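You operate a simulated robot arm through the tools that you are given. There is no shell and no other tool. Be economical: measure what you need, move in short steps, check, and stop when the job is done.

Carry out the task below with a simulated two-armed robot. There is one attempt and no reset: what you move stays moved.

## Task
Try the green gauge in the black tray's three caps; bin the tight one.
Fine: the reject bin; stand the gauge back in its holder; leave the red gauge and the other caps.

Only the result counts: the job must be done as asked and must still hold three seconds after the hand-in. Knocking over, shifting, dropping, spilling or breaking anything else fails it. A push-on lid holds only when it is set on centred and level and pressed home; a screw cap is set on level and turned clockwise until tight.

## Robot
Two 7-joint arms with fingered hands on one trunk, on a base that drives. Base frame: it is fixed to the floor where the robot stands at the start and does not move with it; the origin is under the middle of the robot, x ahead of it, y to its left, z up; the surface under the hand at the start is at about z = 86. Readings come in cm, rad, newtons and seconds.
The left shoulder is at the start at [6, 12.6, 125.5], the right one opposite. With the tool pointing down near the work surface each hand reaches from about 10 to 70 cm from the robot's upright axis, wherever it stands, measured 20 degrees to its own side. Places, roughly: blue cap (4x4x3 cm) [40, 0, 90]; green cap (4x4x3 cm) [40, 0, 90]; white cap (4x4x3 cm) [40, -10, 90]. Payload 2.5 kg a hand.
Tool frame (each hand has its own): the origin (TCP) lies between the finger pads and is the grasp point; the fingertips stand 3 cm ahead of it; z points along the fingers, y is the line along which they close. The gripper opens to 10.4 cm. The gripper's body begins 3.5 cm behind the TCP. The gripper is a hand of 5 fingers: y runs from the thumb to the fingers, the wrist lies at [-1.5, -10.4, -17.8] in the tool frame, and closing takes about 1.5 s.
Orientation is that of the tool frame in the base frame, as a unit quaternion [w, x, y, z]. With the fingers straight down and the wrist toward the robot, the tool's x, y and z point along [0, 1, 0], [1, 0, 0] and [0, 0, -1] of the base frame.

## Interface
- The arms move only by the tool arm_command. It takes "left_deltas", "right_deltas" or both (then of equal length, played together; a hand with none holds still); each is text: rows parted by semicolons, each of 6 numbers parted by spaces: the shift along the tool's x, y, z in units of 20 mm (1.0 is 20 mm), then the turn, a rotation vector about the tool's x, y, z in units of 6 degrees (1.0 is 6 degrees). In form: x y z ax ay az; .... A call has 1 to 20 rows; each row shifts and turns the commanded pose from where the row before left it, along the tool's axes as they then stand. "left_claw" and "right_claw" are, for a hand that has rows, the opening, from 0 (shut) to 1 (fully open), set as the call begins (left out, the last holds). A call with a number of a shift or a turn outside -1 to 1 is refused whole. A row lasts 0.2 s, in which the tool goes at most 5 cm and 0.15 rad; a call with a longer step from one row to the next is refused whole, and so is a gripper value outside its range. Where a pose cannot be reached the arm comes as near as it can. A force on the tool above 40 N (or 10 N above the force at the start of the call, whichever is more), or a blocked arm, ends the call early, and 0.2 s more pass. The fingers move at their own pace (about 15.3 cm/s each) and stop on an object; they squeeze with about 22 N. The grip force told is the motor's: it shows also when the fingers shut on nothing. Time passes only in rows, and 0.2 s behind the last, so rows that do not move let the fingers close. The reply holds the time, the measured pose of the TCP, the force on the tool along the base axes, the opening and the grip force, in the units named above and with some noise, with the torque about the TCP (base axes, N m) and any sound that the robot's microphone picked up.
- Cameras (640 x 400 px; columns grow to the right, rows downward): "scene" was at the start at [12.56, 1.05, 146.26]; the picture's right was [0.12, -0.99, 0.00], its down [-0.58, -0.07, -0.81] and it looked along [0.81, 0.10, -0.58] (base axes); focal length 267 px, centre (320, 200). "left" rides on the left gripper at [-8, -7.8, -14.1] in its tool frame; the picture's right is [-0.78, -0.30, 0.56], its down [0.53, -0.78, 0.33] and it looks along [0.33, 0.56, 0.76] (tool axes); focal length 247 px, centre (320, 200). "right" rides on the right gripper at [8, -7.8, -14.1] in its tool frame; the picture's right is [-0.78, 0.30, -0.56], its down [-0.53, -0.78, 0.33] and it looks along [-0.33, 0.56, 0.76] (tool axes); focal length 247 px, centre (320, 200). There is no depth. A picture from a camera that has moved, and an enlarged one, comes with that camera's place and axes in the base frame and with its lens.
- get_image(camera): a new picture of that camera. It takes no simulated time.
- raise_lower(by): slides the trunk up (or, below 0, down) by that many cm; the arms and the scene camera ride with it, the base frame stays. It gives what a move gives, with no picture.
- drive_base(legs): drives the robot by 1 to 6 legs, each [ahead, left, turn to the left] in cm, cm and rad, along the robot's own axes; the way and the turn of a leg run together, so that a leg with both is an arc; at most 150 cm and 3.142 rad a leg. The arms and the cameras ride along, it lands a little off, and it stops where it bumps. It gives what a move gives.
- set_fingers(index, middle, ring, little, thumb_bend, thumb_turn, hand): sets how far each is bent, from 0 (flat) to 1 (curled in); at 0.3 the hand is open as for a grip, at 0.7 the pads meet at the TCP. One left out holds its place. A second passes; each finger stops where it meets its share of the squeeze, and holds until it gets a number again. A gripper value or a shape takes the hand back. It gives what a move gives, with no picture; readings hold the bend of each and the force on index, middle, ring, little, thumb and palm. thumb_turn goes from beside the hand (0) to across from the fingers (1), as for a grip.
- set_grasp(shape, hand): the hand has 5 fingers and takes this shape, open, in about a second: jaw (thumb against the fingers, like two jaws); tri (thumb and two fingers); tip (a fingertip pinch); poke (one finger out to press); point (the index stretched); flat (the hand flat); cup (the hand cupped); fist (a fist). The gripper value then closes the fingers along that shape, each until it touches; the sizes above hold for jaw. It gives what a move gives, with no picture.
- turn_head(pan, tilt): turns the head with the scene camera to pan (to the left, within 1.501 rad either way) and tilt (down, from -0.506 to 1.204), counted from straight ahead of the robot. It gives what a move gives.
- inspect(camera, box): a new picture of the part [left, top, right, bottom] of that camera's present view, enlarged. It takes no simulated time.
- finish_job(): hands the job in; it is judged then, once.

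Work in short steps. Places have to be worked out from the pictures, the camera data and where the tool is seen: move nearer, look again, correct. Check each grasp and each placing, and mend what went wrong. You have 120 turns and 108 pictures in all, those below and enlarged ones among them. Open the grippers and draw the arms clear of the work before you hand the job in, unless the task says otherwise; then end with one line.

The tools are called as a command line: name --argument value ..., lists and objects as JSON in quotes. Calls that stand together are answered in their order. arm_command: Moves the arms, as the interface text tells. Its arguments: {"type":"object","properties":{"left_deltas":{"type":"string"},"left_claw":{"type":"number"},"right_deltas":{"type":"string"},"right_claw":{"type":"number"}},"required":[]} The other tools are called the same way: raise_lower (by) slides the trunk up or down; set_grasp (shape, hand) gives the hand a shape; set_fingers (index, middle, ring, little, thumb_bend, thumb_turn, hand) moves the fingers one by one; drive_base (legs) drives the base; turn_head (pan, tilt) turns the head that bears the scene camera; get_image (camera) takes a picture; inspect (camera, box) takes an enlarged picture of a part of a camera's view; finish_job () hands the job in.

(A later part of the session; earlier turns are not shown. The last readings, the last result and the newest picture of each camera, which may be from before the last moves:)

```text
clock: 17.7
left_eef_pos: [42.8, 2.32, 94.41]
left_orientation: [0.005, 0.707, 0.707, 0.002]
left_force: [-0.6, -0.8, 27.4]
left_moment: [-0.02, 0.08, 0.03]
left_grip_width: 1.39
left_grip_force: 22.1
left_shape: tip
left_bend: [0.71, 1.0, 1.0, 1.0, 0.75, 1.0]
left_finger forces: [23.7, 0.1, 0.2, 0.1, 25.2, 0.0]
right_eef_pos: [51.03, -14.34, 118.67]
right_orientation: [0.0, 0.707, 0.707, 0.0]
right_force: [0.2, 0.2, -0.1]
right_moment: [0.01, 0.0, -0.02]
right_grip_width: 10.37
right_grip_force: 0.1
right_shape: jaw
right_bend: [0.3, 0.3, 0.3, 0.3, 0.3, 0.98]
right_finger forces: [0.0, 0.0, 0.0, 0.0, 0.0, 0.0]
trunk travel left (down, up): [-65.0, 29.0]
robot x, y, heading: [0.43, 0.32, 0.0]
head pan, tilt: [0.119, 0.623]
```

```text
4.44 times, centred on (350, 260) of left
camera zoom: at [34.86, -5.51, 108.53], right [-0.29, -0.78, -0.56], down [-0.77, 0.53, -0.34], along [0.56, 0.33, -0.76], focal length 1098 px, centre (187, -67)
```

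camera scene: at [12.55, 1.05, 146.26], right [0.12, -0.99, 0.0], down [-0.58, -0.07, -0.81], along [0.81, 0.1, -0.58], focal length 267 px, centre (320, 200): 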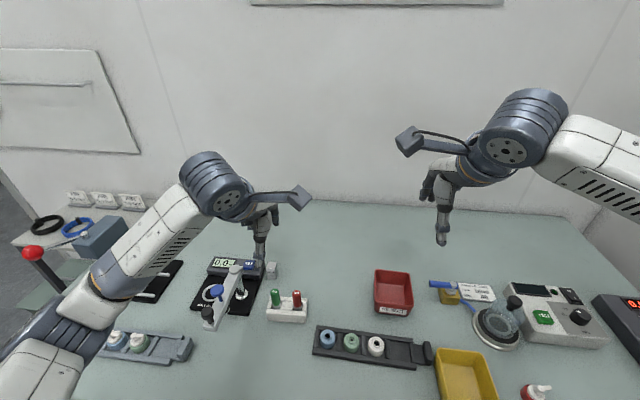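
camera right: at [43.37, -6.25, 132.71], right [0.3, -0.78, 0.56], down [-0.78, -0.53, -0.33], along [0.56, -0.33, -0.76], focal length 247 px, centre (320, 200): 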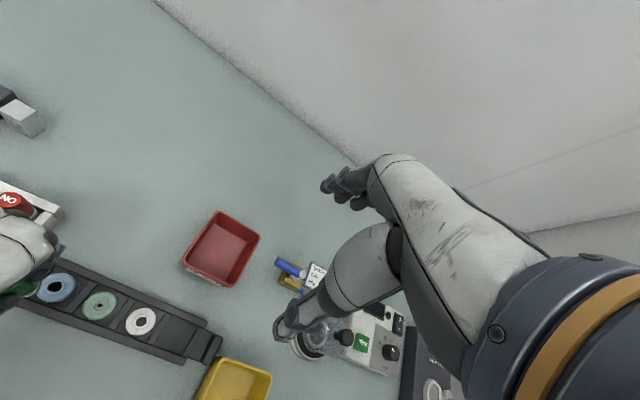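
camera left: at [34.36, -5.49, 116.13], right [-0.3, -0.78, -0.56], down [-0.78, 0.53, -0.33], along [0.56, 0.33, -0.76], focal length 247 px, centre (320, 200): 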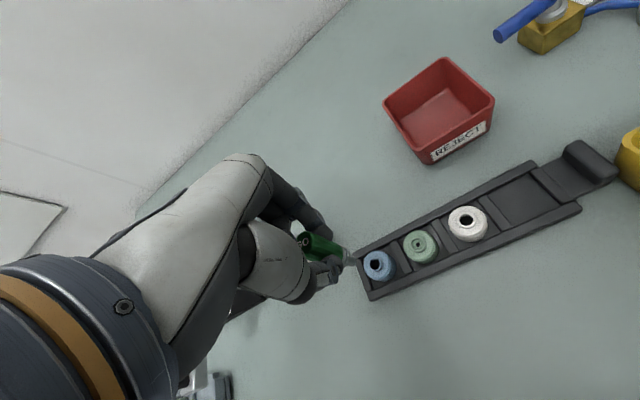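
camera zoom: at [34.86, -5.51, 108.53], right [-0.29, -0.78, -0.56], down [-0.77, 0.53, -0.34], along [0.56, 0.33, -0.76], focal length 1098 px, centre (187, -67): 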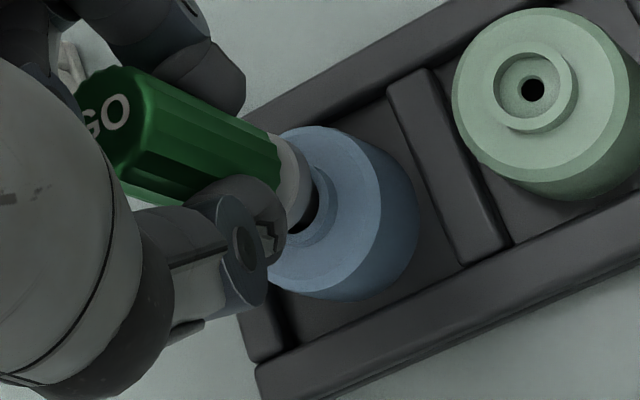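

Firm stop at TCP z≈94.4 (27 N) after ~1.5 cm of free insertion. Withdraw gently and check the cap stays.

arm_command --left_deltas "0 0 -0.2 0 0 0;0 0 -0.2 0 0 0;0 0 0 0 0 0"

arm_command --left_deltas "0 0 -0.5 0 0 0;0 0 -0.5 0 0 0;0 0 -0.3 0 0 0;0 0 0 0 0 0"

inspect --camera "left" --box '[290, 215, 410, 305]'

inspect --camera "scene" --box '[290, 300, 370, 360]'

```text
clock: 18.5
left_eef_pos: [42.66, 2.56, 94.68]
left_orientation: [-0.005, 0.707, 0.707, -0.002]
left_force: [0.3, -0.3, -0.2]
left_moment: [0.0, -0.03, -0.04]
left_grip_width: 1.32
left_grip_force: 22.3
left_shape: tip
left_bend: [0.71, 1.0, 1.0, 1.0, 0.74, 1.0]
left_finger forces: [20.7, 0.1, 0.0, 0.0, 20.4, 0.0]
right_eef_pos: [51.28, -14.26, 118.57]
right_orientation: [0.0, 0.707, 0.707, 0.001]
right_force: [0.4, 0.2, -0.4]
right_moment: [0.02, -0.04, -0.03]
right_grip_width: 10.36
right_grip_force: 0.0
right_shape: jaw
right_bend: [0.3, 0.3, 0.3, 0.3, 0.3, 0.98]
right_finger forces: [0.0, 0.1, 0.0, 0.0, 0.0, 0.0]
trunk travel left (down, up): [-65.0, 29.0]
robot x, y, heading: [0.0, 0.07, -0.001]
head pan, tilt: [0.119, 0.623]
```

```text
clock: 19.5
left_eef_pos: [42.86, 2.44, 97.47]
left_orientation: [0.0, 0.707, 0.707, 0.0]
left_force: [-0.6, -0.1, -0.3]
left_moment: [-0.01, -0.02, -0.04]
left_grip_width: 1.33
left_grip_force: 21.9
left_shape: tip
left_bend: [0.71, 1.0, 1.0, 1.0, 0.74, 1.0]
left_finger forces: [20.4, 0.1, 0.0, 0.0, 20.3, 0.0]
right_eef_pos: [51.22, -14.3, 118.57]
right_orientation: [0.0, 0.707, 0.707, 0.0]
right_force: [0.0, 0.1, -0.1]
right_moment: [-0.01, -0.01, 0.0]
right_grip_width: 10.36
right_grip_force: 0.0
right_shape: jaw
right_bend: [0.3, 0.3, 0.3, 0.3, 0.3, 0.98]
right_finger forces: [0.0, 0.0, 0.0, 0.0, 0.1, 0.0]
trunk travel left (down, up): [-65.0, 29.0]
robot x, y, heading: [-0.16, -0.17, 0.002]
head pan, tilt: [0.119, 0.623]
```

```text
4.44 times, centred on (350, 260) of left
camera zoom: at [35.03, -5.46, 111.63], right [-0.3, -0.78, -0.56], down [-0.78, 0.53, -0.33], along [0.56, 0.33, -0.76], focal length 1098 px, centre (187, -67)
```

zoom: 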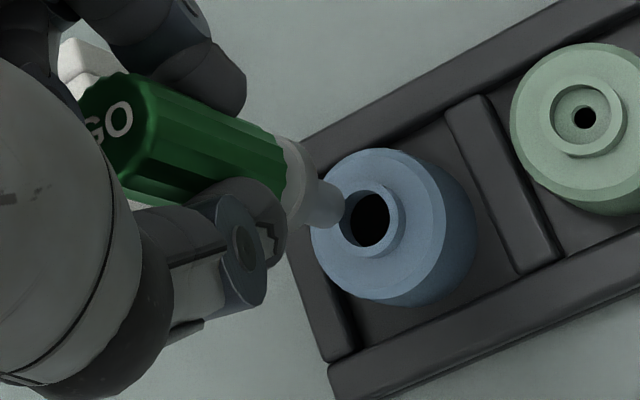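

```text
6.67 times, centred on (330, 330) of scene
camera zoom: at [12.56, 1.05, 146.26], right [0.12, -0.99, 0.0], down [-0.58, -0.07, -0.81], along [0.81, 0.1, -0.58], focal length 1781 px, centre (253, -667)
```

zoom: 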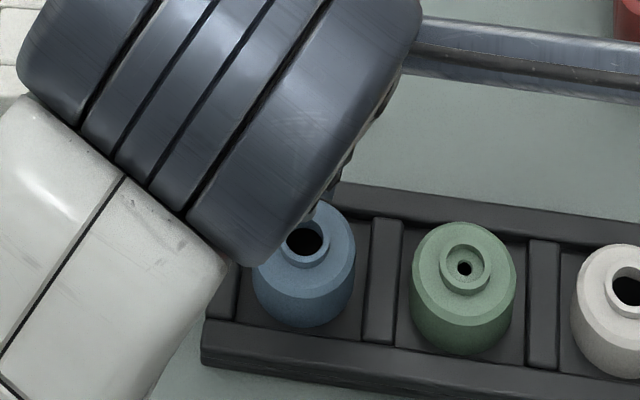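

Blue took the pin fully and stayed put. For white I need space, so I raise the gauge and shift the right arm 20 cm to its side.

arm_command --left_deltas "0 0 -0.5 0 0 0;0 0 -0.5 0 0 0;0 0 0 0 0 0;0 0 0 0 0 0;0 0 0 0 0 0;0 0 0 0 0 0;0 0 0 0 0 0;0 0 0 0 0 0;0 0 0 0 0 0;0 0 0 0 0 0" --right_deltas "-1 0 -0.5 0 0 0;-1 0 -0.5 0 0 0;-1 0 -0.5 0 0 0;-1 0 -0.5 0 0 0;-1 0 0 0 0 0;-1 0 0 0 0 0;-1 0 0 0 0 0;-1 0 0 0 0 0;-1 0 0 0 0 0;-1 0 0 0 0 0"

arm_command --left_deltas "-1 0 0 0 0 0;-1 0 0 0 0 0;-1 -0.18 0 0 0 0;-1 0 0 0 0 0;-1 0 0 0 0 0;-0.1 0 0 0 0 0;0 0 0 0 0 0;0 0 0 0 0 0"

inspect --camera "left" --box '[290, 215, 410, 305]'

inspect --camera "scene" --box '[310, 300, 410, 375]'

```text
clock: 21.7
left_eef_pos: [42.81, 2.54, 99.53]
left_orientation: [0.0, 0.707, 0.707, -0.001]
left_force: [-0.3, -0.4, -1.1]
left_moment: [0.01, -0.02, -0.04]
left_grip_width: 1.35
left_grip_force: 21.7
left_shape: tip
left_bend: [0.71, 1.0, 1.0, 1.0, 0.74, 1.0]
left_finger forces: [20.4, 0.0, 0.0, 0.0, 20.3, 0.1]
right_eef_pos: [51.09, -34.38, 122.54]
right_orientation: [0.0, 0.707, 0.707, -0.001]
right_force: [-0.4, 0.8, -0.3]
right_moment: [0.02, 0.04, 0.01]
right_grip_width: 10.39
right_grip_force: 0.0
right_shape: jaw
right_bend: [0.3, 0.3, 0.3, 0.3, 0.3, 0.98]
right_finger forces: [0.0, 0.0, 0.0, 0.1, 0.0, 0.1]
trunk travel left (down, up): [-65.0, 29.0]
robot x, y, heading: [0.01, 0.14, -0.004]
head pan, tilt: [0.119, 0.623]
```

```text
clock: 23.0
left_eef_pos: [44.18, -0.84, 96.42]
left_orientation: [-0.049, 0.683, 0.726, 0.059]
left_force: [0.2, -0.1, -0.9]
left_moment: [-0.02, 0.02, 0.0]
left_grip_width: 1.34
left_grip_force: 22.1
left_shape: tip
left_bend: [0.71, 1.0, 1.0, 1.0, 0.74, 1.0]
left_finger forces: [20.4, 0.0, 0.0, 0.1, 20.2, 0.0]
right_eef_pos: [51.23, -34.21, 122.55]
right_orientation: [0.0, 0.707, 0.707, 0.0]
right_force: [0.3, -0.3, -0.3]
right_moment: [0.01, 0.0, -0.01]
right_grip_width: 10.37
right_grip_force: 0.1
right_shape: jaw
right_bend: [0.3, 0.3, 0.3, 0.3, 0.3, 0.98]
right_finger forces: [0.0, 0.0, 0.0, 0.0, 0.0, 0.1]
trunk travel left (down, up): [-65.0, 29.0]
robot x, y, heading: [0.23, -0.29, 0.001]
head pan, tilt: [0.119, 0.623]
stopped in row 6 (left hand): the arm was blocked; the commanded pose is now the measured one
```

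```text
4.44 times, centred on (350, 260) of left
camera zoom: at [36.83, -11.37, 109.08], right [-0.24, -0.7, -0.67], down [-0.81, 0.53, -0.26], along [0.54, 0.48, -0.69], focal length 1098 px, centre (187, -67)
```

zoom: 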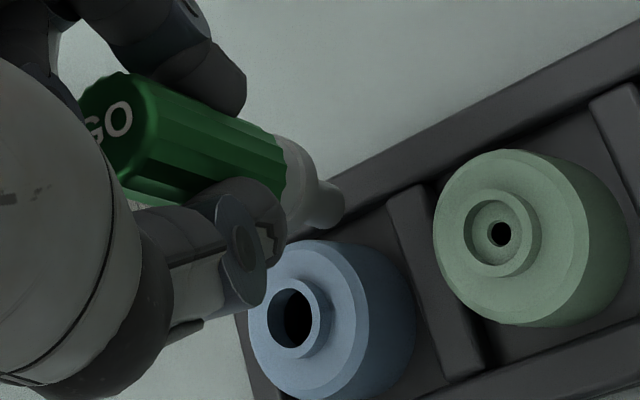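

```text
5.33 times, centred on (360, 338) of scene
camera zoom: at [12.57, 1.07, 146.26], right [0.12, -0.99, 0.0], down [-0.58, -0.07, -0.81], along [0.81, 0.1, -0.58], focal length 1425 px, centre (107, -533)
```

zoom: 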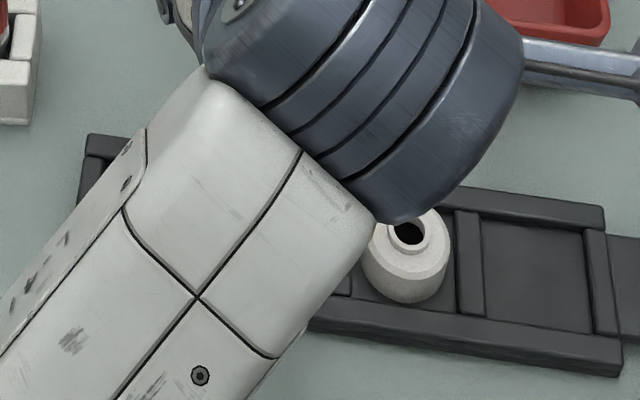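

The left arm was blocked by its own posture that far across, and the tool tilted. I raise, undo the tilt and go back left; then I'll drive the base sideways instead.

arm_command --left_deltas "0 0 -0.6 0 0 0;0 0 -0.6 0 0 0;0.5 0 -0.4 0.05 -0.5 0.2;0.5 0 -0.4 0.05 -0.5 0.2;0.5 -0.2 -0.4 0.036 -0.457 0.18;0.2 -0.3 -0.4 0 0 0;0 0 0 0 0 0;0 0 0 0 0 0"

```text
clock: 24.8
left_eef_pos: [43.17, 3.52, 101.71]
left_orientation: [-0.013, 0.701, 0.713, 0.014]
left_force: [0.3, 0.5, -1.0]
left_moment: [0.01, 0.01, -0.02]
left_grip_width: 1.32
left_grip_force: 21.7
left_shape: tip
left_bend: [0.71, 1.0, 1.0, 1.0, 0.74, 1.0]
left_finger forces: [20.3, 0.0, 0.1, 0.0, 20.1, 0.0]
right_eef_pos: [51.19, -34.23, 122.52]
right_orientation: [0.0, 0.707, 0.707, 0.0]
right_force: [1.3, 0.4, -0.3]
right_moment: [0.01, -0.05, -0.01]
right_grip_width: 10.37
right_grip_force: 0.1
right_shape: jaw
right_bend: [0.3, 0.3, 0.3, 0.3, 0.3, 0.98]
right_finger forces: [0.0, 0.1, 0.0, 0.0, 0.1, 0.1]
trunk travel left (down, up): [-65.0, 29.0]
robot x, y, heading: [0.03, -0.11, 0.0]
head pan, tilt: [0.119, 0.623]
```

Small residual tilt remains; I remove it and check.

arm_command --left_deltas "0 0 -0.5 0.013 -0.365 0.162;0 0 -0.5 0 0 0;0 0 0 0 0 0;0 0 0 0 0 0"

get_image --camera "scene"

inspect --camera "left" --box '[290, 215, 410, 305]'

```text
clock: 25.8
left_eef_pos: [43.27, 3.84, 103.52]
left_orientation: [-0.007, 0.705, 0.709, 0.004]
left_force: [0.1, -0.2, -1.1]
left_moment: [0.01, -0.01, -0.03]
left_grip_width: 1.33
left_grip_force: 21.5
left_shape: tip
left_bend: [0.71, 1.0, 1.0, 1.0, 0.74, 1.0]
left_finger forces: [20.2, 0.0, 0.0, 0.0, 20.2, 0.0]
right_eef_pos: [51.17, -34.32, 122.61]
right_orientation: [0.0, 0.707, 0.708, 0.0]
right_force: [0.4, -0.6, 0.4]
right_moment: [-0.01, 0.01, 0.0]
right_grip_width: 10.38
right_grip_force: 0.0
right_shape: jaw
right_bend: [0.3, 0.3, 0.3, 0.3, 0.3, 0.98]
right_finger forces: [0.0, 0.1, 0.1, 0.1, 0.0, 0.0]
trunk travel left (down, up): [-65.0, 29.0]
robot x, y, heading: [0.19, -0.13, -0.002]
head pan, tilt: [0.119, 0.623]
```

```text
66 pictures are left
camera scene: at [12.56, 1.05, 146.26], right [0.12, -0.99, 0.0], down [-0.58, -0.07, -0.81], along [0.81, 0.1, -0.58], focal length 267 px, centre (320, 200)
```

scene: 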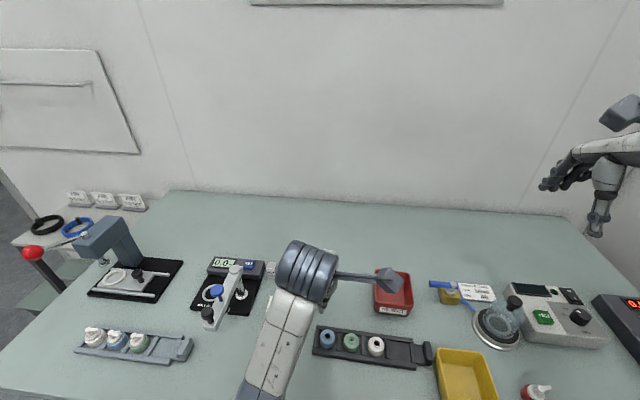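

```text
4.44 times, centred on (350, 260) of left
camera zoom: at [35.65, -4.46, 117.57], right [-0.29, -0.77, -0.57], down [-0.78, 0.54, -0.32], along [0.55, 0.35, -0.76], focal length 1098 px, centre (187, -67)
```

zoom: 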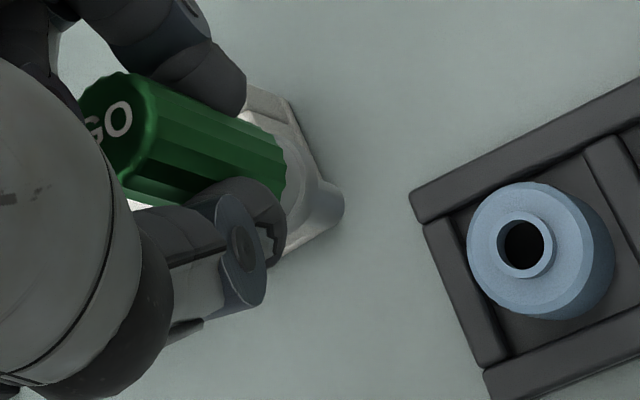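

All objects are intact. I trim the last tilt, then drive the base 11.5 cm to the right.

arm_command --left_deltas "0 0 0 -0.042 -0.149 0.054;0 0 0 0 0 0"

drive_base --legs '[[0, -11.5, 0]]'

get_image --camera "scene"

get_image --camera "left"

```text
clock: 26.4
left_eef_pos: [43.53, 3.86, 103.67]
left_orientation: [0.003, 0.706, 0.708, 0.003]
left_force: [0.2, 1.0, 0.3]
left_moment: [0.0, -0.02, 0.0]
left_grip_width: 1.32
left_grip_force: 21.9
left_shape: tip
left_bend: [0.71, 1.0, 1.0, 1.0, 0.74, 1.0]
left_finger forces: [20.2, 0.0, 0.0, 0.1, 20.2, 0.0]
right_eef_pos: [51.26, -34.21, 122.62]
right_orientation: [0.001, 0.707, 0.707, 0.0]
right_force: [-0.6, 0.1, 0.0]
right_moment: [0.0, -0.03, -0.01]
right_grip_width: 10.38
right_grip_force: 0.1
right_shape: jaw
right_bend: [0.3, 0.3, 0.3, 0.3, 0.3, 0.98]
right_finger forces: [0.0, 0.0, 0.1, 0.1, 0.0, 0.1]
trunk travel left (down, up): [-65.0, 29.0]
robot x, y, heading: [0.05, -0.21, -0.003]
head pan, tilt: [0.119, 0.623]
```

```text
clock: 27.6
left_eef_pos: [43.27, -5.46, 103.94]
left_orientation: [0.006, 0.706, 0.708, 0.004]
left_force: [-0.1, -0.4, -0.1]
left_moment: [0.01, 0.05, -0.02]
left_grip_width: 1.32
left_grip_force: 22.2
left_shape: tip
left_bend: [0.71, 1.0, 1.0, 1.0, 0.74, 1.0]
left_finger forces: [20.2, 0.0, 0.0, 0.0, 20.1, 0.0]
right_eef_pos: [50.97, -43.22, 122.65]
right_orientation: [-0.001, 0.704, 0.711, -0.003]
right_force: [-0.2, 0.8, 0.7]
right_moment: [-0.03, -0.04, 0.01]
right_grip_width: 10.37
right_grip_force: 0.0
right_shape: jaw
right_bend: [0.3, 0.3, 0.3, 0.3, 0.3, 0.98]
right_finger forces: [0.0, 0.0, 0.0, 0.1, 0.0, 0.1]
trunk travel left (down, up): [-65.0, 29.0]
robot x, y, heading: [0.17, -10.12, 0.002]
head pan, tilt: [0.119, 0.623]
stopped in leg 1: the robot was blocked; the commanded pose is now the measured one
```

```text
64 pictures are left
camera scene: at [12.22, -8.1, 146.31], right [0.12, -0.99, 0.01], down [-0.58, -0.08, -0.81], along [0.81, 0.09, -0.58], focal length 267 px, centre (320, 200)
```

scene: 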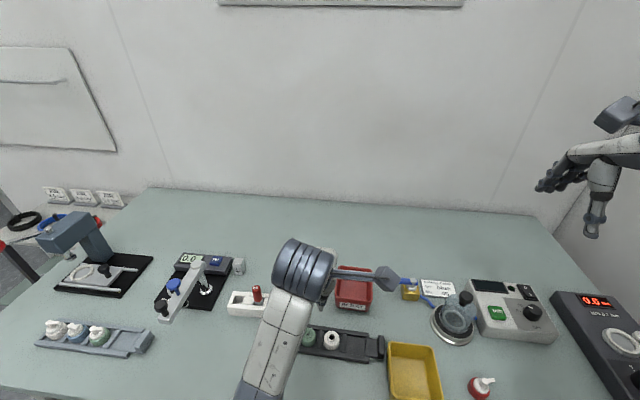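

```text
63 pictures are left
camera left: at [35.4, -13.39, 117.97], right [-0.29, -0.78, -0.56], down [-0.77, 0.53, -0.34], along [0.57, 0.33, -0.75], focal length 247 px, centre (320, 200)
```

left: 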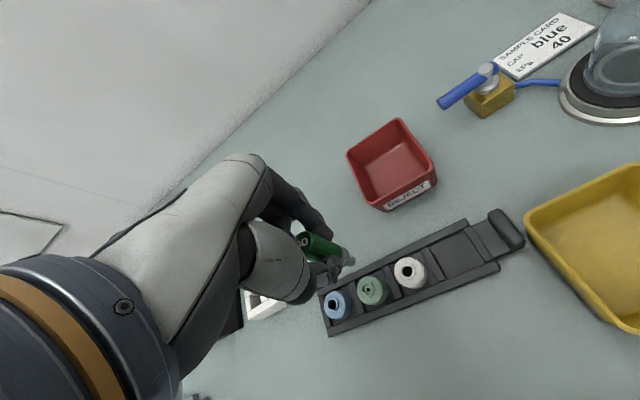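

The base moved ~9.3 cm before it was blocked; enough. Move the gauge above the white cap at (42.5, -7.75, ~99.5).

arm_command --left_deltas "-0.6 -0.2 0.4 0.1 0.03 0.03;-0.55 -0.2 0.4 0 0 0;0 0 0.7 0 0 0;0 0 0.7 0 0 0;0 0 0 0 0 0;0 0 0 0 0 0"

inspect --camera "left" --box '[290, 215, 410, 305]'

inspect --camera "scene" --box '[290, 300, 370, 360]'

```text
clock: 29.2
left_eef_pos: [45.78, -6.14, 103.77]
left_orientation: [0.033, 0.698, 0.714, 0.057]
left_force: [0.0, -0.2, 0.0]
left_moment: [0.03, 0.0, -0.02]
left_grip_width: 1.32
left_grip_force: 21.8
left_shape: tip
left_bend: [0.71, 1.0, 1.0, 1.0, 0.74, 1.0]
left_finger forces: [20.1, 0.0, 0.0, 0.0, 20.3, 0.0]
right_eef_pos: [50.97, -43.2, 122.72]
right_orientation: [0.001, 0.704, 0.71, -0.004]
right_force: [0.3, -0.2, 0.2]
right_moment: [-0.01, 0.02, 0.01]
right_grip_width: 10.35
right_grip_force: 0.1
right_shape: jaw
right_bend: [0.3, 0.3, 0.3, 0.3, 0.3, 0.98]
right_finger forces: [0.0, 0.0, 0.0, 0.0, 0.1, 0.0]
trunk travel left (down, up): [-65.0, 29.0]
robot x, y, heading: [0.22, -9.71, 0.003]
head pan, tilt: [0.119, 0.623]
stopped in row 6 (left hand): the arm was blocked; the commanded pose is now the measured one
```

```text
4.44 times, centred on (350, 260) of left
camera zoom: at [36.59, -14.72, 116.5], right [-0.2, -0.76, -0.61], down [-0.74, 0.53, -0.41], along [0.64, 0.37, -0.67], focal length 1098 px, centre (187, -67)
```

zoom: 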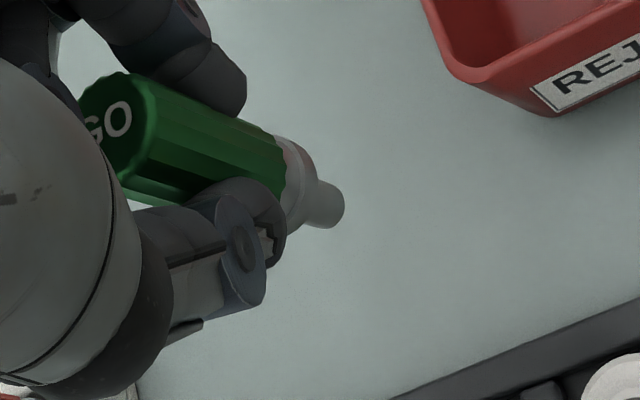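

```text
6.67 times, centred on (330, 330) of scene
camera zoom: at [12.23, -8.1, 146.3], right [0.12, -0.99, 0.01], down [-0.58, -0.08, -0.81], along [0.81, 0.09, -0.58], focal length 1781 px, centre (253, -667)
```

zoom: 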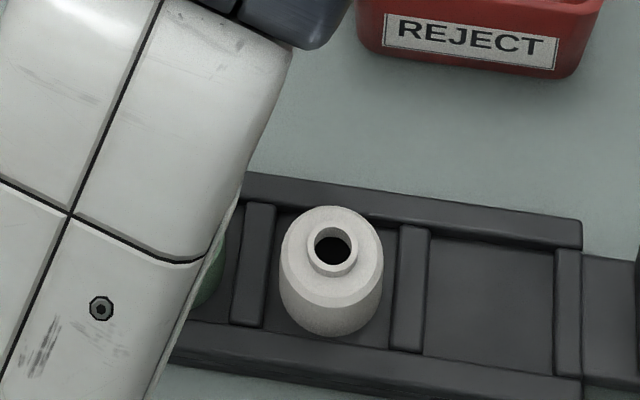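

Blocked again, so something is touching the arm. I look down at the left arm with the head.

turn_head --pan 0.5 --tilt 1.1

get_image --camera "scene"

```text
clock: 30.1
left_eef_pos: [45.76, -6.04, 103.67]
left_orientation: [0.034, 0.698, 0.713, 0.056]
left_force: [-0.4, 0.5, -1.4]
left_moment: [-0.02, 0.01, 0.0]
left_grip_width: 1.33
left_grip_force: 22.4
left_shape: tip
left_bend: [0.71, 1.0, 1.0, 1.0, 0.74, 1.0]
left_finger forces: [20.1, 0.0, 0.1, 0.0, 20.3, 0.1]
right_eef_pos: [51.18, -43.13, 122.5]
right_orientation: [-0.001, 0.704, 0.71, -0.005]
right_force: [-0.4, -0.1, 0.0]
right_moment: [0.01, 0.0, 0.0]
right_grip_width: 10.37
right_grip_force: 0.1
right_shape: jaw
right_bend: [0.3, 0.3, 0.3, 0.3, 0.3, 0.98]
right_finger forces: [0.0, 0.0, 0.1, 0.0, 0.1, 0.0]
trunk travel left (down, up): [-65.0, 29.0]
robot x, y, heading: [0.19, -9.52, 0.004]
head pan, tilt: [0.499, 1.1]
```

```text
60 pictures are left
camera scene: at [9.1, -6.13, 142.6], right [0.48, -0.88, 0.01], down [-0.78, -0.43, -0.45], along [0.4, 0.21, -0.89], focal length 267 px, centre (320, 200)
```

scene: 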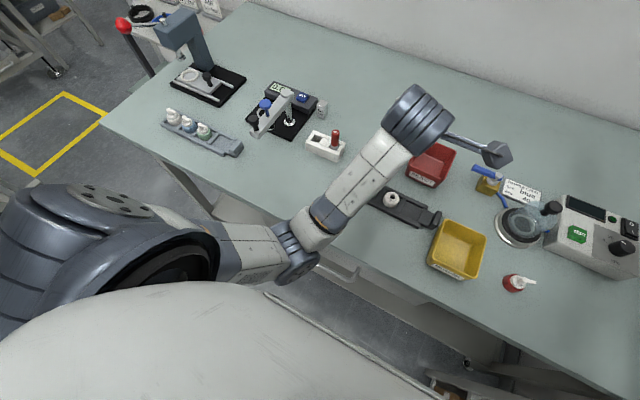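

The elbow is tucked against the chest/table edge. I raise the trunk 10 cm and then back the base off 12 cm so the arm stretches out.

raise_lower --by 10

drive_base --legs '[[-12, 0, 0]]'

get_image --camera "scene"

```text
clock: 31.6
left_eef_pos: [45.92, -6.03, 108.79]
left_orientation: [0.032, 0.697, 0.714, 0.057]
left_force: [0.2, -0.2, -0.5]
left_moment: [0.0, -0.03, -0.03]
left_grip_width: 1.32
left_grip_force: 21.8
left_shape: tip
left_bend: [0.71, 1.0, 1.0, 1.0, 0.74, 1.0]
left_finger forces: [20.2, 0.0, 0.0, 0.1, 20.1, 0.0]
right_eef_pos: [51.12, -43.21, 127.82]
right_orientation: [-0.002, 0.704, 0.71, -0.003]
right_force: [0.2, -0.1, -0.1]
right_moment: [0.03, -0.01, 0.0]
right_grip_width: 10.37
right_grip_force: 0.0
right_shape: jaw
right_bend: [0.3, 0.3, 0.3, 0.3, 0.3, 0.98]
right_finger forces: [0.0, 0.1, 0.0, 0.0, 0.0, 0.0]
trunk travel left (down, up): [-70.3, 23.7]
robot x, y, heading: [-0.17, -9.64, 0.003]
head pan, tilt: [0.499, 1.1]
stopped: the arm was blocked; the commanded pose is now the measured one
```

```text
clock: 32.9
left_eef_pos: [34.19, -6.63, 108.91]
left_orientation: [0.03, 0.698, 0.713, 0.058]
left_force: [0.3, -0.5, -0.3]
left_moment: [0.0, 0.01, 0.01]
left_grip_width: 1.31
left_grip_force: 22.0
left_shape: tip
left_bend: [0.71, 1.0, 1.0, 1.0, 0.75, 1.0]
left_finger forces: [19.8, 0.0, 0.0, 0.0, 19.9, 0.0]
right_eef_pos: [39.38, -43.89, 127.59]
right_orientation: [-0.004, 0.705, 0.709, -0.002]
right_force: [-0.2, -0.2, 0.0]
right_moment: [0.02, 0.01, 0.0]
right_grip_width: 10.39
right_grip_force: 0.0
right_shape: jaw
right_bend: [0.3, 0.3, 0.3, 0.3, 0.3, 0.98]
right_finger forces: [0.1, 0.0, 0.0, 0.1, 0.0, 0.0]
trunk travel left (down, up): [-70.3, 23.7]
robot x, y, heading: [-11.92, -9.62, 0.001]
head pan, tilt: [0.499, 1.1]
```

```text
59 pictures are left
camera scene: at [-2.51, -6.84, 147.94], right [0.48, -0.88, 0.0], down [-0.78, -0.43, -0.45], along [0.4, 0.22, -0.89], focal length 267 px, centre (320, 200)
```

scene: 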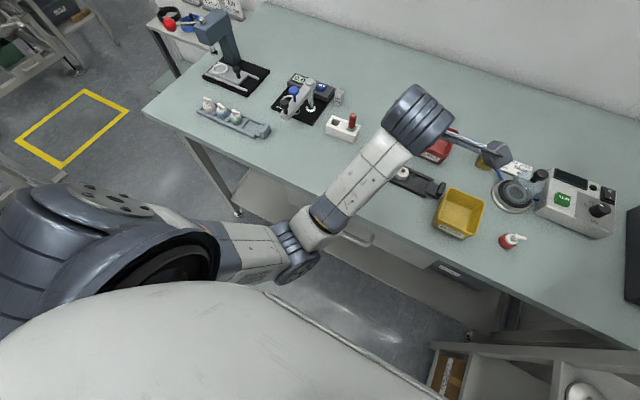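

Raising was also blocked partway; maybe the right arm met something. I look to the right side.

turn_head --pan -0.9 --tilt 0.8

get_image --camera "scene"

```text
clock: 34.4
left_eef_pos: [34.15, -6.5, 108.84]
left_orientation: [0.03, 0.698, 0.713, 0.058]
left_force: [1.3, -0.3, -1.3]
left_moment: [0.02, -0.02, 0.04]
left_grip_width: 1.29
left_grip_force: 22.0
left_shape: tip
left_bend: [0.71, 1.0, 1.0, 1.0, 0.75, 1.0]
left_finger forces: [19.8, 0.1, 0.1, 0.1, 19.9, 0.0]
right_eef_pos: [39.31, -43.8, 127.41]
right_orientation: [-0.003, 0.705, 0.71, -0.002]
right_force: [0.8, -0.1, -0.3]
right_moment: [-0.01, 0.0, 0.02]
right_grip_width: 10.38
right_grip_force: 0.1
right_shape: jaw
right_bend: [0.3, 0.3, 0.3, 0.3, 0.3, 0.98]
right_finger forces: [0.1, 0.0, 0.0, 0.1, 0.1, 0.0]
trunk travel left (down, up): [-70.3, 23.7]
robot x, y, heading: [-12.18, -9.62, -0.001]
head pan, tilt: [-0.901, 0.799]
```

```text
58 pictures are left
camera scene: at [-3.06, -16.16, 150.05], right [-0.78, -0.62, 0.0], down [-0.45, 0.56, -0.7], along [0.43, -0.55, -0.72], focal length 267 px, centre (320, 200)
```

scene: 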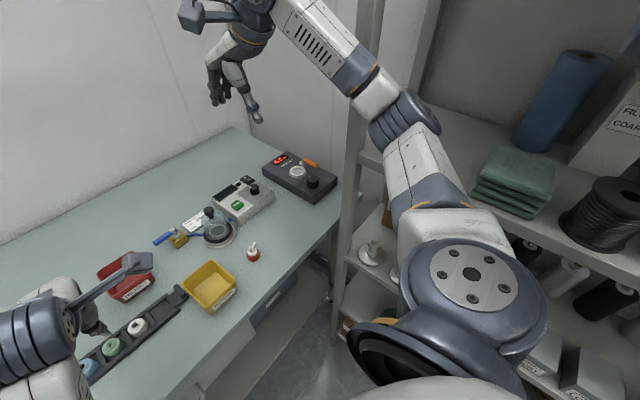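

The right elbow leans at a shelf rack; that blocked the base. I bring the right arm 14 cm inward and simultaneously level and extend the left arm.

arm_command --left_deltas "0 0 0 0.6 -0.19 0.1;0 0 0 0.59 -0.19 0.1;0 0.8 0 0 0 0;0 0.8 0 0 0 0;0 0.8 0 0 0 0;0 0.8 0 0 0 0;0 0.8 0 0 0 0;0 0 0 0 0 0;0 0 0 0 0 0" --right_deltas "0.8 0 0 0 0 0;0.8 0 0 0 0 0;0.8 0 0 0 0 0;0.8 0 0 0 0 0;0.8 0 0 0 0 0;0.8 0 0 0 0 0;0.8 0 0 0 0 0;0.8 0 0 0 0 0;0.6 0 0 0 0 0"

turn_head --pan 0.119 --tilt 0.75

get_image --camera "scene"

```text
clock: 36.4
left_eef_pos: [42.1, -6.69, 108.79]
left_orientation: [0.001, 0.707, 0.707, 0.0]
left_force: [0.6, 0.5, -1.5]
left_moment: [-0.06, -0.01, 0.01]
left_grip_width: 1.3
left_grip_force: 22.6
left_shape: tip
left_bend: [0.71, 1.0, 1.0, 1.0, 0.75, 1.0]
left_finger forces: [19.7, 0.0, 0.1, 0.0, 19.7, 0.0]
right_eef_pos: [39.27, -29.76, 127.38]
right_orientation: [-0.004, 0.705, 0.71, -0.001]
right_force: [-0.1, -0.5, 0.3]
right_moment: [0.02, -0.01, 0.03]
right_grip_width: 10.4
right_grip_force: 0.0
right_shape: jaw
right_bend: [0.3, 0.3, 0.3, 0.3, 0.3, 0.98]
right_finger forces: [0.0, 0.1, 0.1, 0.0, 0.0, 0.1]
trunk travel left (down, up): [-70.3, 23.7]
robot x, y, heading: [-12.18, -9.96, 0.002]
head pan, tilt: [-0.901, 0.799]
```

```text
clock: 37.7
left_eef_pos: [42.15, -6.55, 108.8]
left_orientation: [0.0, 0.707, 0.707, 0.0]
left_force: [-0.2, 0.7, -0.9]
left_moment: [-0.02, 0.01, 0.01]
left_grip_width: 1.28
left_grip_force: 21.7
left_shape: tip
left_bend: [0.71, 1.0, 1.0, 1.0, 0.75, 1.0]
left_finger forces: [19.7, 0.0, 0.0, 0.1, 19.7, 0.1]
right_eef_pos: [39.2, -29.81, 127.53]
right_orientation: [-0.003, 0.705, 0.71, -0.002]
right_force: [0.7, -1.1, -0.6]
right_moment: [0.0, -0.02, 0.01]
right_grip_width: 10.39
right_grip_force: 0.1
right_shape: jaw
right_bend: [0.3, 0.3, 0.3, 0.3, 0.3, 0.98]
right_finger forces: [0.0, 0.1, 0.0, 0.1, 0.1, 0.1]
trunk travel left (down, up): [-70.3, 23.7]
robot x, y, heading: [-12.16, -10.12, 0.001]
head pan, tilt: [0.119, 0.75]
```

```text
57 pictures are left
camera scene: at [0.16, -8.87, 150.45], right [0.12, -0.99, 0.0], down [-0.68, -0.08, -0.73], along [0.73, 0.09, -0.68], focal length 267 px, centre (320, 200)
```

scene: 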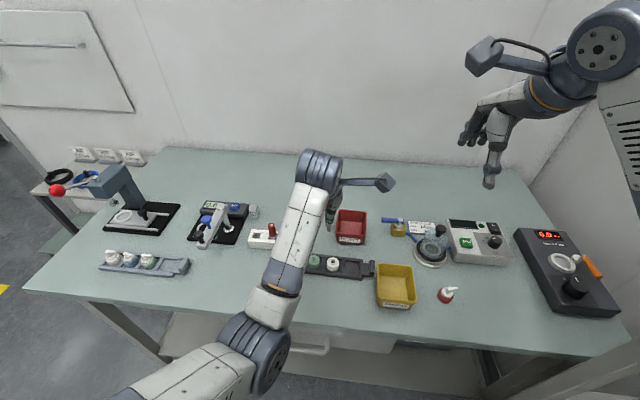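

Level again and free. Now move over the white cap and descend to z≈100.

arm_command --left_deltas "-0.3 0.1 0.6 0 0 0;-0.28 0.1 0.8 0 0 0;0 0 1 0 0 0;0 0 1 0 0 0;0 0 1 0 0 0;0 0 0 0 0 0;0 0 0 0 0 0"

inspect --camera "left" --box '[290, 215, 410, 305]'

inspect --camera "scene" --box '[280, 200, 390, 300]'

```text
clock: 39.3
left_eef_pos: [43.07, -7.12, 100.38]
left_orientation: [0.0, 0.705, 0.709, 0.007]
left_force: [0.0, 0.6, -0.8]
left_moment: [-0.02, -0.04, -0.03]
left_grip_width: 1.33
left_grip_force: 22.0
left_shape: tip
left_bend: [0.71, 1.0, 1.0, 1.0, 0.75, 1.0]
left_finger forces: [19.6, 0.0, 0.1, 0.0, 19.6, 0.0]
right_eef_pos: [39.33, -29.79, 127.49]
right_orientation: [-0.004, 0.705, 0.709, -0.003]
right_force: [0.2, 0.2, 0.5]
right_moment: [-0.04, -0.04, 0.01]
right_grip_width: 10.38
right_grip_force: 0.2
right_shape: jaw
right_bend: [0.3, 0.3, 0.3, 0.3, 0.3, 0.98]
right_finger forces: [0.0, 0.0, 0.1, 0.1, 0.0, 0.1]
trunk travel left (down, up): [-70.3, 23.7]
robot x, y, heading: [-11.82, -9.94, 0.002]
head pan, tilt: [0.119, 0.75]
```

```text
4.44 times, centred on (350, 260) of left
camera zoom: at [35.1, -15.28, 114.37], right [-0.29, -0.77, -0.57], down [-0.78, 0.53, -0.34], along [0.56, 0.34, -0.75], focal length 1098 px, centre (187, -67)
```

zoom: 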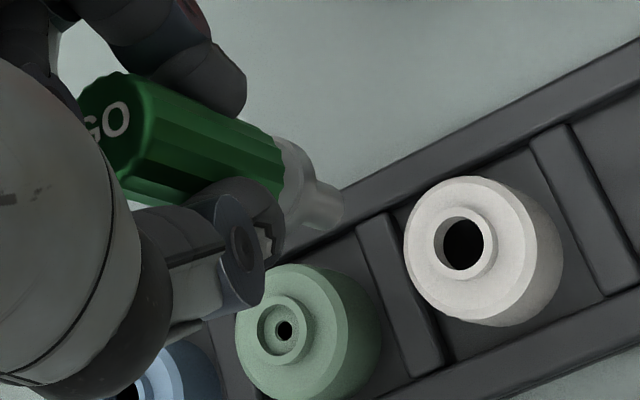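

```text
4.00 times, centred on (335, 250) of scene
camera zoom: at [0.16, -8.86, 150.45], right [0.12, -0.99, 0.0], down [-0.68, -0.08, -0.73], along [0.73, 0.09, -0.68], focal length 1069 px, centre (260, 0)
```

zoom: 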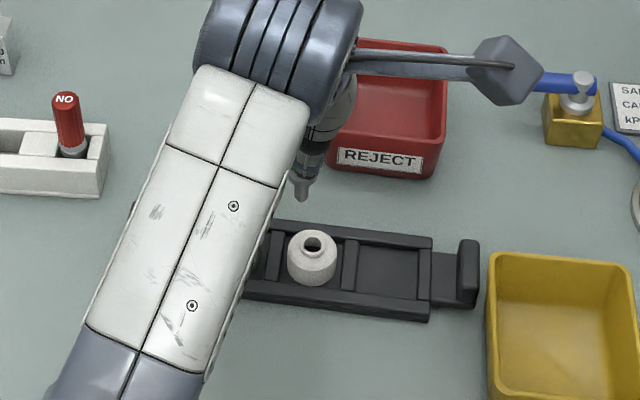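

The arm is at its inner limit (0.6 cm short). I raise the gauge, and shift the base 6 cm right now that the right elbow is clear.

arm_command --left_deltas "0.5 0 -0.7 0 0 0;0.5 0 -0.7 0 0 0;0 0 -0.6 0 0 0;0 0 0 0 0 0" --right_deltas "0.8 0 0 0 0 0;0.8 0 0 0 0 0;0.4 0 0 0 0 0;0 0 0 0 0 0"

drive_base --legs '[[0, -6, 0]]'

```text
clock: 40.3
left_eef_pos: [42.66, -5.73, 104.16]
left_orientation: [0.0, 0.707, 0.707, 0.0]
left_force: [0.1, -0.5, -0.1]
left_moment: [-0.02, 0.05, -0.01]
left_grip_width: 1.32
left_grip_force: 21.7
left_shape: tip
left_bend: [0.71, 1.0, 1.0, 1.0, 0.75, 1.0]
left_finger forces: [19.6, 0.1, 0.0, 0.1, 19.6, 0.0]
right_eef_pos: [39.24, -25.77, 127.6]
right_orientation: [-0.004, 0.705, 0.71, -0.002]
right_force: [0.1, -0.2, 0.5]
right_moment: [0.0, 0.0, -0.02]
right_grip_width: 10.38
right_grip_force: 0.0
right_shape: jaw
right_bend: [0.3, 0.3, 0.3, 0.3, 0.3, 0.98]
right_finger forces: [0.0, 0.0, 0.1, 0.0, 0.1, 0.0]
trunk travel left (down, up): [-70.3, 23.7]
robot x, y, heading: [-11.8, -9.76, -0.009]
head pan, tilt: [0.119, 0.75]
```

```text
clock: 41.2
left_eef_pos: [42.5, -11.64, 104.15]
left_orientation: [-0.001, 0.707, 0.707, 0.001]
left_force: [-0.1, -0.2, -0.5]
left_moment: [0.02, -0.01, 0.02]
left_grip_width: 1.33
left_grip_force: 21.9
left_shape: tip
left_bend: [0.71, 1.0, 1.0, 1.0, 0.75, 1.0]
left_finger forces: [19.4, 0.0, 0.1, 0.0, 19.7, 0.0]
right_eef_pos: [39.22, -31.76, 127.59]
right_orientation: [-0.004, 0.705, 0.709, -0.003]
right_force: [0.5, -0.1, -1.1]
right_moment: [0.02, 0.02, -0.04]
right_grip_width: 10.37
right_grip_force: 0.0
right_shape: jaw
right_bend: [0.3, 0.3, 0.3, 0.3, 0.3, 0.98]
right_finger forces: [0.0, 0.0, 0.0, 0.0, 0.1, 0.0]
trunk travel left (down, up): [-70.3, 23.7]
robot x, y, heading: [-11.87, -16.09, 0.0]
head pan, tilt: [0.119, 0.75]
```

Base shifted cleanly. Move +3.9 cm in y to be over the white cap and descend to ~99.5.

arm_command --left_deltas "0.65 0 0 0 0 0;0.65 0 0 0 0 0;0.64 0 0 0 0 0;0 0 0.8 0 0 0;0 0 0.8 0 0 0;0 0 0.7 0 0 0;0 0 0 0 0 0;0 0 0 0 0 0"

inspect --camera "left" --box '[290, 215, 410, 305]'

inspect --camera "scene" --box '[260, 200, 340, 260]'

```text
clock: 43.0
left_eef_pos: [42.63, -7.7, 99.5]
left_orientation: [0.0, 0.707, 0.707, 0.0]
left_force: [-0.3, -0.3, -0.7]
left_moment: [0.0, 0.0, -0.02]
left_grip_width: 1.33
left_grip_force: 22.1
left_shape: tip
left_bend: [0.71, 1.0, 1.0, 1.0, 0.75, 1.0]
left_finger forces: [19.6, 0.0, 0.0, 0.0, 19.6, 0.0]
right_eef_pos: [39.28, -31.75, 127.51]
right_orientation: [-0.004, 0.705, 0.71, -0.002]
right_force: [-0.6, 0.4, -0.7]
right_moment: [0.0, -0.01, 0.02]
right_grip_width: 10.38
right_grip_force: 0.0
right_shape: jaw
right_bend: [0.3, 0.3, 0.3, 0.3, 0.3, 0.98]
right_finger forces: [0.1, 0.0, 0.0, 0.1, 0.1, 0.0]
trunk travel left (down, up): [-70.3, 23.7]
robot x, y, heading: [-11.84, -16.05, 0.005]
head pan, tilt: [0.119, 0.75]
```

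```text
4.44 times, centred on (350, 260) of left
camera zoom: at [34.83, -15.74, 113.61], right [-0.3, -0.78, -0.56], down [-0.78, 0.53, -0.33], along [0.56, 0.33, -0.76], focal length 1098 px, centre (187, -67)
```

zoom: 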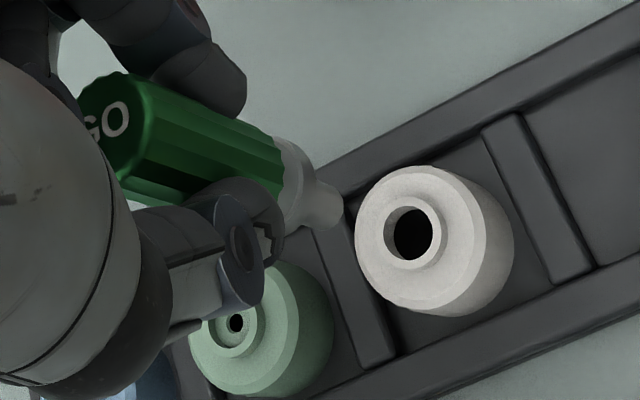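

```text
6.67 times, centred on (300, 230) of scene
camera zoom: at [0.16, -14.83, 150.45], right [0.12, -0.99, 0.0], down [-0.68, -0.08, -0.73], along [0.73, 0.09, -0.68], focal length 1781 px, centre (453, 0)
```

zoom: 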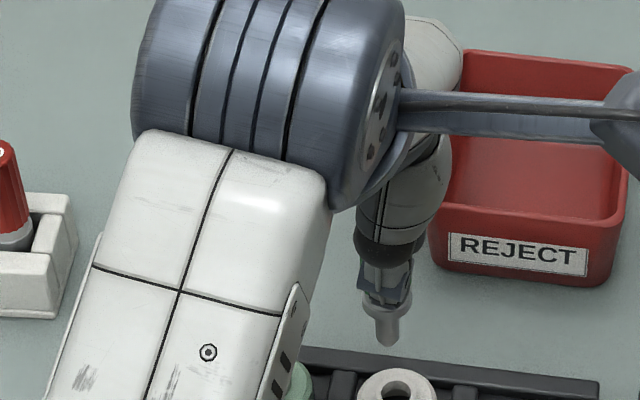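

Tip needs about -0.2 cm in x and -0.22 in y. Apply and lower 1.6 cm.

arm_command --left_deltas "-0.11 -0.1 0.4 0 0 0;0 0 0.4 0 0 0;0 0 0 0 0 0;0 0 0 0 0 0"

inspect --camera "left" --box '[290, 215, 410, 305]'

inspect --camera "scene" --box '[270, 220, 350, 280]'

```text
clock: 44.0
left_eef_pos: [42.33, -8.11, 98.01]
left_orientation: [0.0, 0.707, 0.707, 0.0]
left_force: [0.5, -0.3, 0.2]
left_moment: [0.03, 0.0, 0.02]
left_grip_width: 1.33
left_grip_force: 21.8
left_shape: tip
left_bend: [0.71, 1.0, 1.0, 1.0, 0.75, 1.0]
left_finger forces: [19.5, 0.0, 0.1, 0.0, 19.5, 0.1]
right_eef_pos: [39.15, -31.73, 127.67]
right_orientation: [-0.003, 0.704, 0.71, -0.002]
right_force: [-0.2, -0.2, 1.2]
right_moment: [0.01, 0.02, -0.01]
right_grip_width: 10.39
right_grip_force: 0.0
right_shape: jaw
right_bend: [0.3, 0.3, 0.3, 0.3, 0.3, 0.98]
right_finger forces: [0.1, 0.0, 0.0, 0.0, 0.0, 0.0]
trunk travel left (down, up): [-70.3, 23.7]
robot x, y, heading: [-12.36, -15.91, 0.004]
head pan, tilt: [0.119, 0.75]
```

```text
4.44 times, centred on (350, 260) of left
camera zoom: at [34.62, -15.94, 112.03], right [-0.3, -0.78, -0.56], down [-0.78, 0.53, -0.33], along [0.56, 0.33, -0.76], focal length 1098 px, centre (187, -67)
```

zoom: 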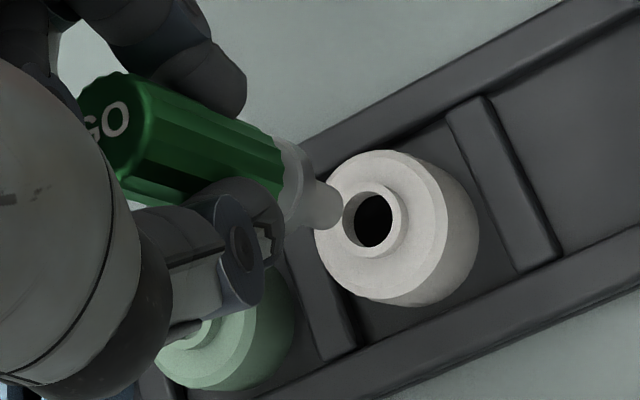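

```text
6.67 times, centred on (310, 250) of scene
camera zoom: at [0.16, -14.83, 150.45], right [0.12, -0.99, 0.0], down [-0.68, -0.08, -0.73], along [0.73, 0.09, -0.68], focal length 1781 px, centre (387, -133)
```

zoom: 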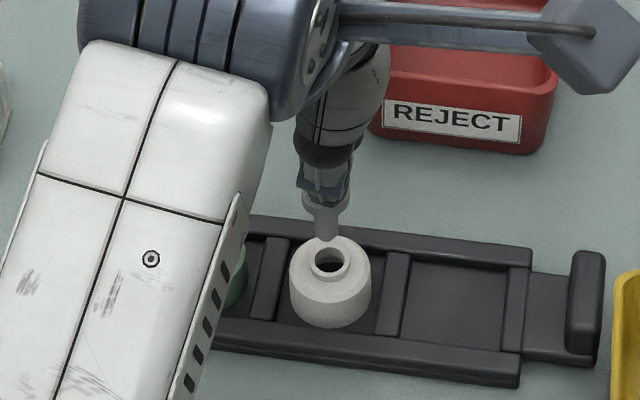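

Nearly aligned; fine trim -0.1 in x and -0.08 in y, lower 1 cm.

arm_command --left_deltas "-0.04 -0.06 0.25 0 0 0;0 0 0.25 0 0 0;0 0 0 0 0 0;0 0 0 0 0 0"

inspect --camera "left" --box '[290, 215, 410, 305]'

inspect --camera "scene" --box '[285, 235, 337, 270]'

```text
clock: 45.0
left_eef_pos: [42.24, -8.01, 96.92]
left_orientation: [0.0, 0.707, 0.708, 0.0]
left_force: [1.0, 0.1, -0.7]
left_moment: [-0.02, 0.03, 0.02]
left_grip_width: 1.31
left_grip_force: 22.2
left_shape: tip
left_bend: [0.71, 1.0, 1.0, 1.0, 0.75, 1.0]
left_finger forces: [19.6, 0.0, 0.0, 0.1, 19.5, 0.0]
right_eef_pos: [39.18, -31.62, 127.63]
right_orientation: [-0.004, 0.705, 0.709, -0.003]
right_force: [-0.5, 0.7, -0.4]
right_moment: [-0.01, 0.02, 0.04]
right_grip_width: 10.38
right_grip_force: 0.1
right_shape: jaw
right_bend: [0.3, 0.3, 0.3, 0.3, 0.3, 0.98]
right_finger forces: [0.0, 0.1, 0.0, 0.0, 0.0, 0.1]
trunk travel left (down, up): [-70.3, 23.7]
robot x, y, heading: [-12.11, -15.9, 0.001]
head pan, tilt: [0.119, 0.75]
```

```text
4.44 times, centred on (350, 260) of left
camera zoom: at [34.5, -16.01, 111.03], right [-0.3, -0.78, -0.56], down [-0.78, 0.53, -0.33], along [0.56, 0.33, -0.76], focal length 1098 px, centre (187, -67)
```

zoom: 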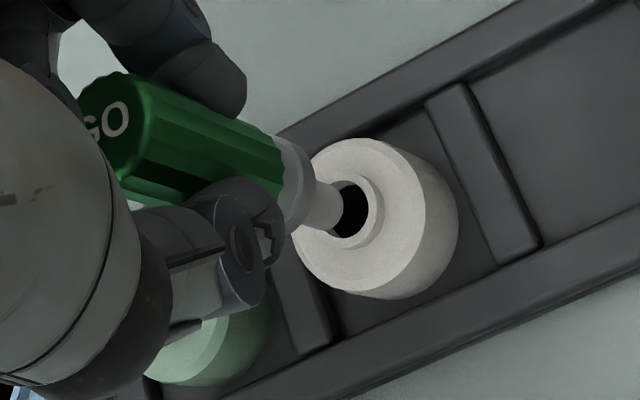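

```text
11.43 times, centred on (311, 252) of scene
camera zoom: at [0.16, -14.83, 150.45], right [0.12, -0.99, 0.0], down [-0.68, -0.08, -0.73], along [0.73, 0.09, -0.68], focal length 3054 px, centre (423, -400)
```

zoom: 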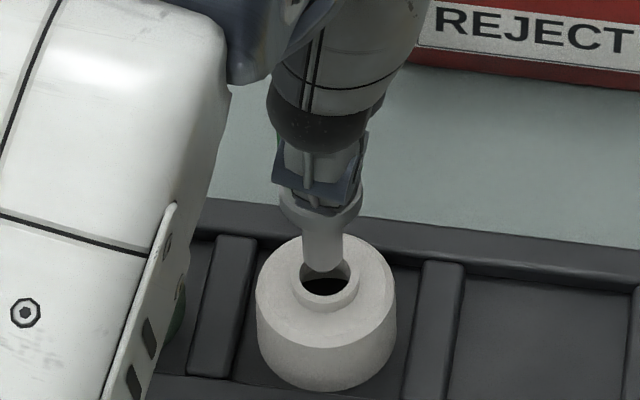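

Clear view: the pin (~0.9 cm) is just above the ~1.17 cm bore, well aligned. Lower 1.2 cm.

arm_command --left_deltas "-0.03 0 0.2 0 0 0;0 0 0.2 0 0 0;0 0 0.2 0 0 0;0 0 0 0 0 0"

inspect --camera "scene" --box '[285, 235, 337, 270]'

```text
clock: 46.0
left_eef_pos: [42.22, -8.2, 95.7]
left_orientation: [-0.001, 0.708, 0.707, 0.001]
left_force: [-0.7, 0.0, -0.4]
left_moment: [0.04, -0.01, 0.01]
left_grip_width: 1.3
left_grip_force: 22.1
left_shape: tip
left_bend: [0.71, 1.0, 1.0, 1.0, 0.75, 1.0]
left_finger forces: [19.5, 0.0, 0.0, 0.0, 19.4, 0.0]
right_eef_pos: [39.18, -31.71, 127.51]
right_orientation: [-0.003, 0.705, 0.709, -0.003]
right_force: [0.2, -0.2, -0.8]
right_moment: [0.01, 0.0, -0.04]
right_grip_width: 10.37
right_grip_force: 0.1
right_shape: jaw
right_bend: [0.3, 0.3, 0.3, 0.3, 0.3, 0.98]
right_finger forces: [0.0, 0.0, 0.0, 0.0, 0.0, 0.0]
trunk travel left (down, up): [-70.3, 23.7]
robot x, y, heading: [-12.2, -15.96, -0.004]
head pan, tilt: [0.119, 0.75]
```

```text
11.43 times, centred on (311, 252) of scene
camera zoom: at [0.16, -14.83, 150.45], right [0.12, -0.99, 0.0], down [-0.68, -0.08, -0.73], along [0.73, 0.09, -0.68], focal length 3054 px, centre (423, -400)
```

zoom: 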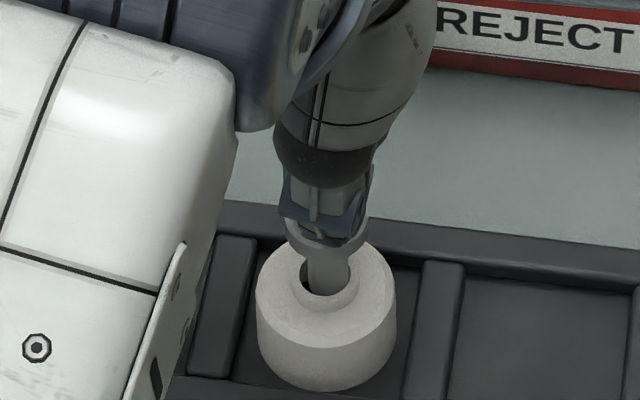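

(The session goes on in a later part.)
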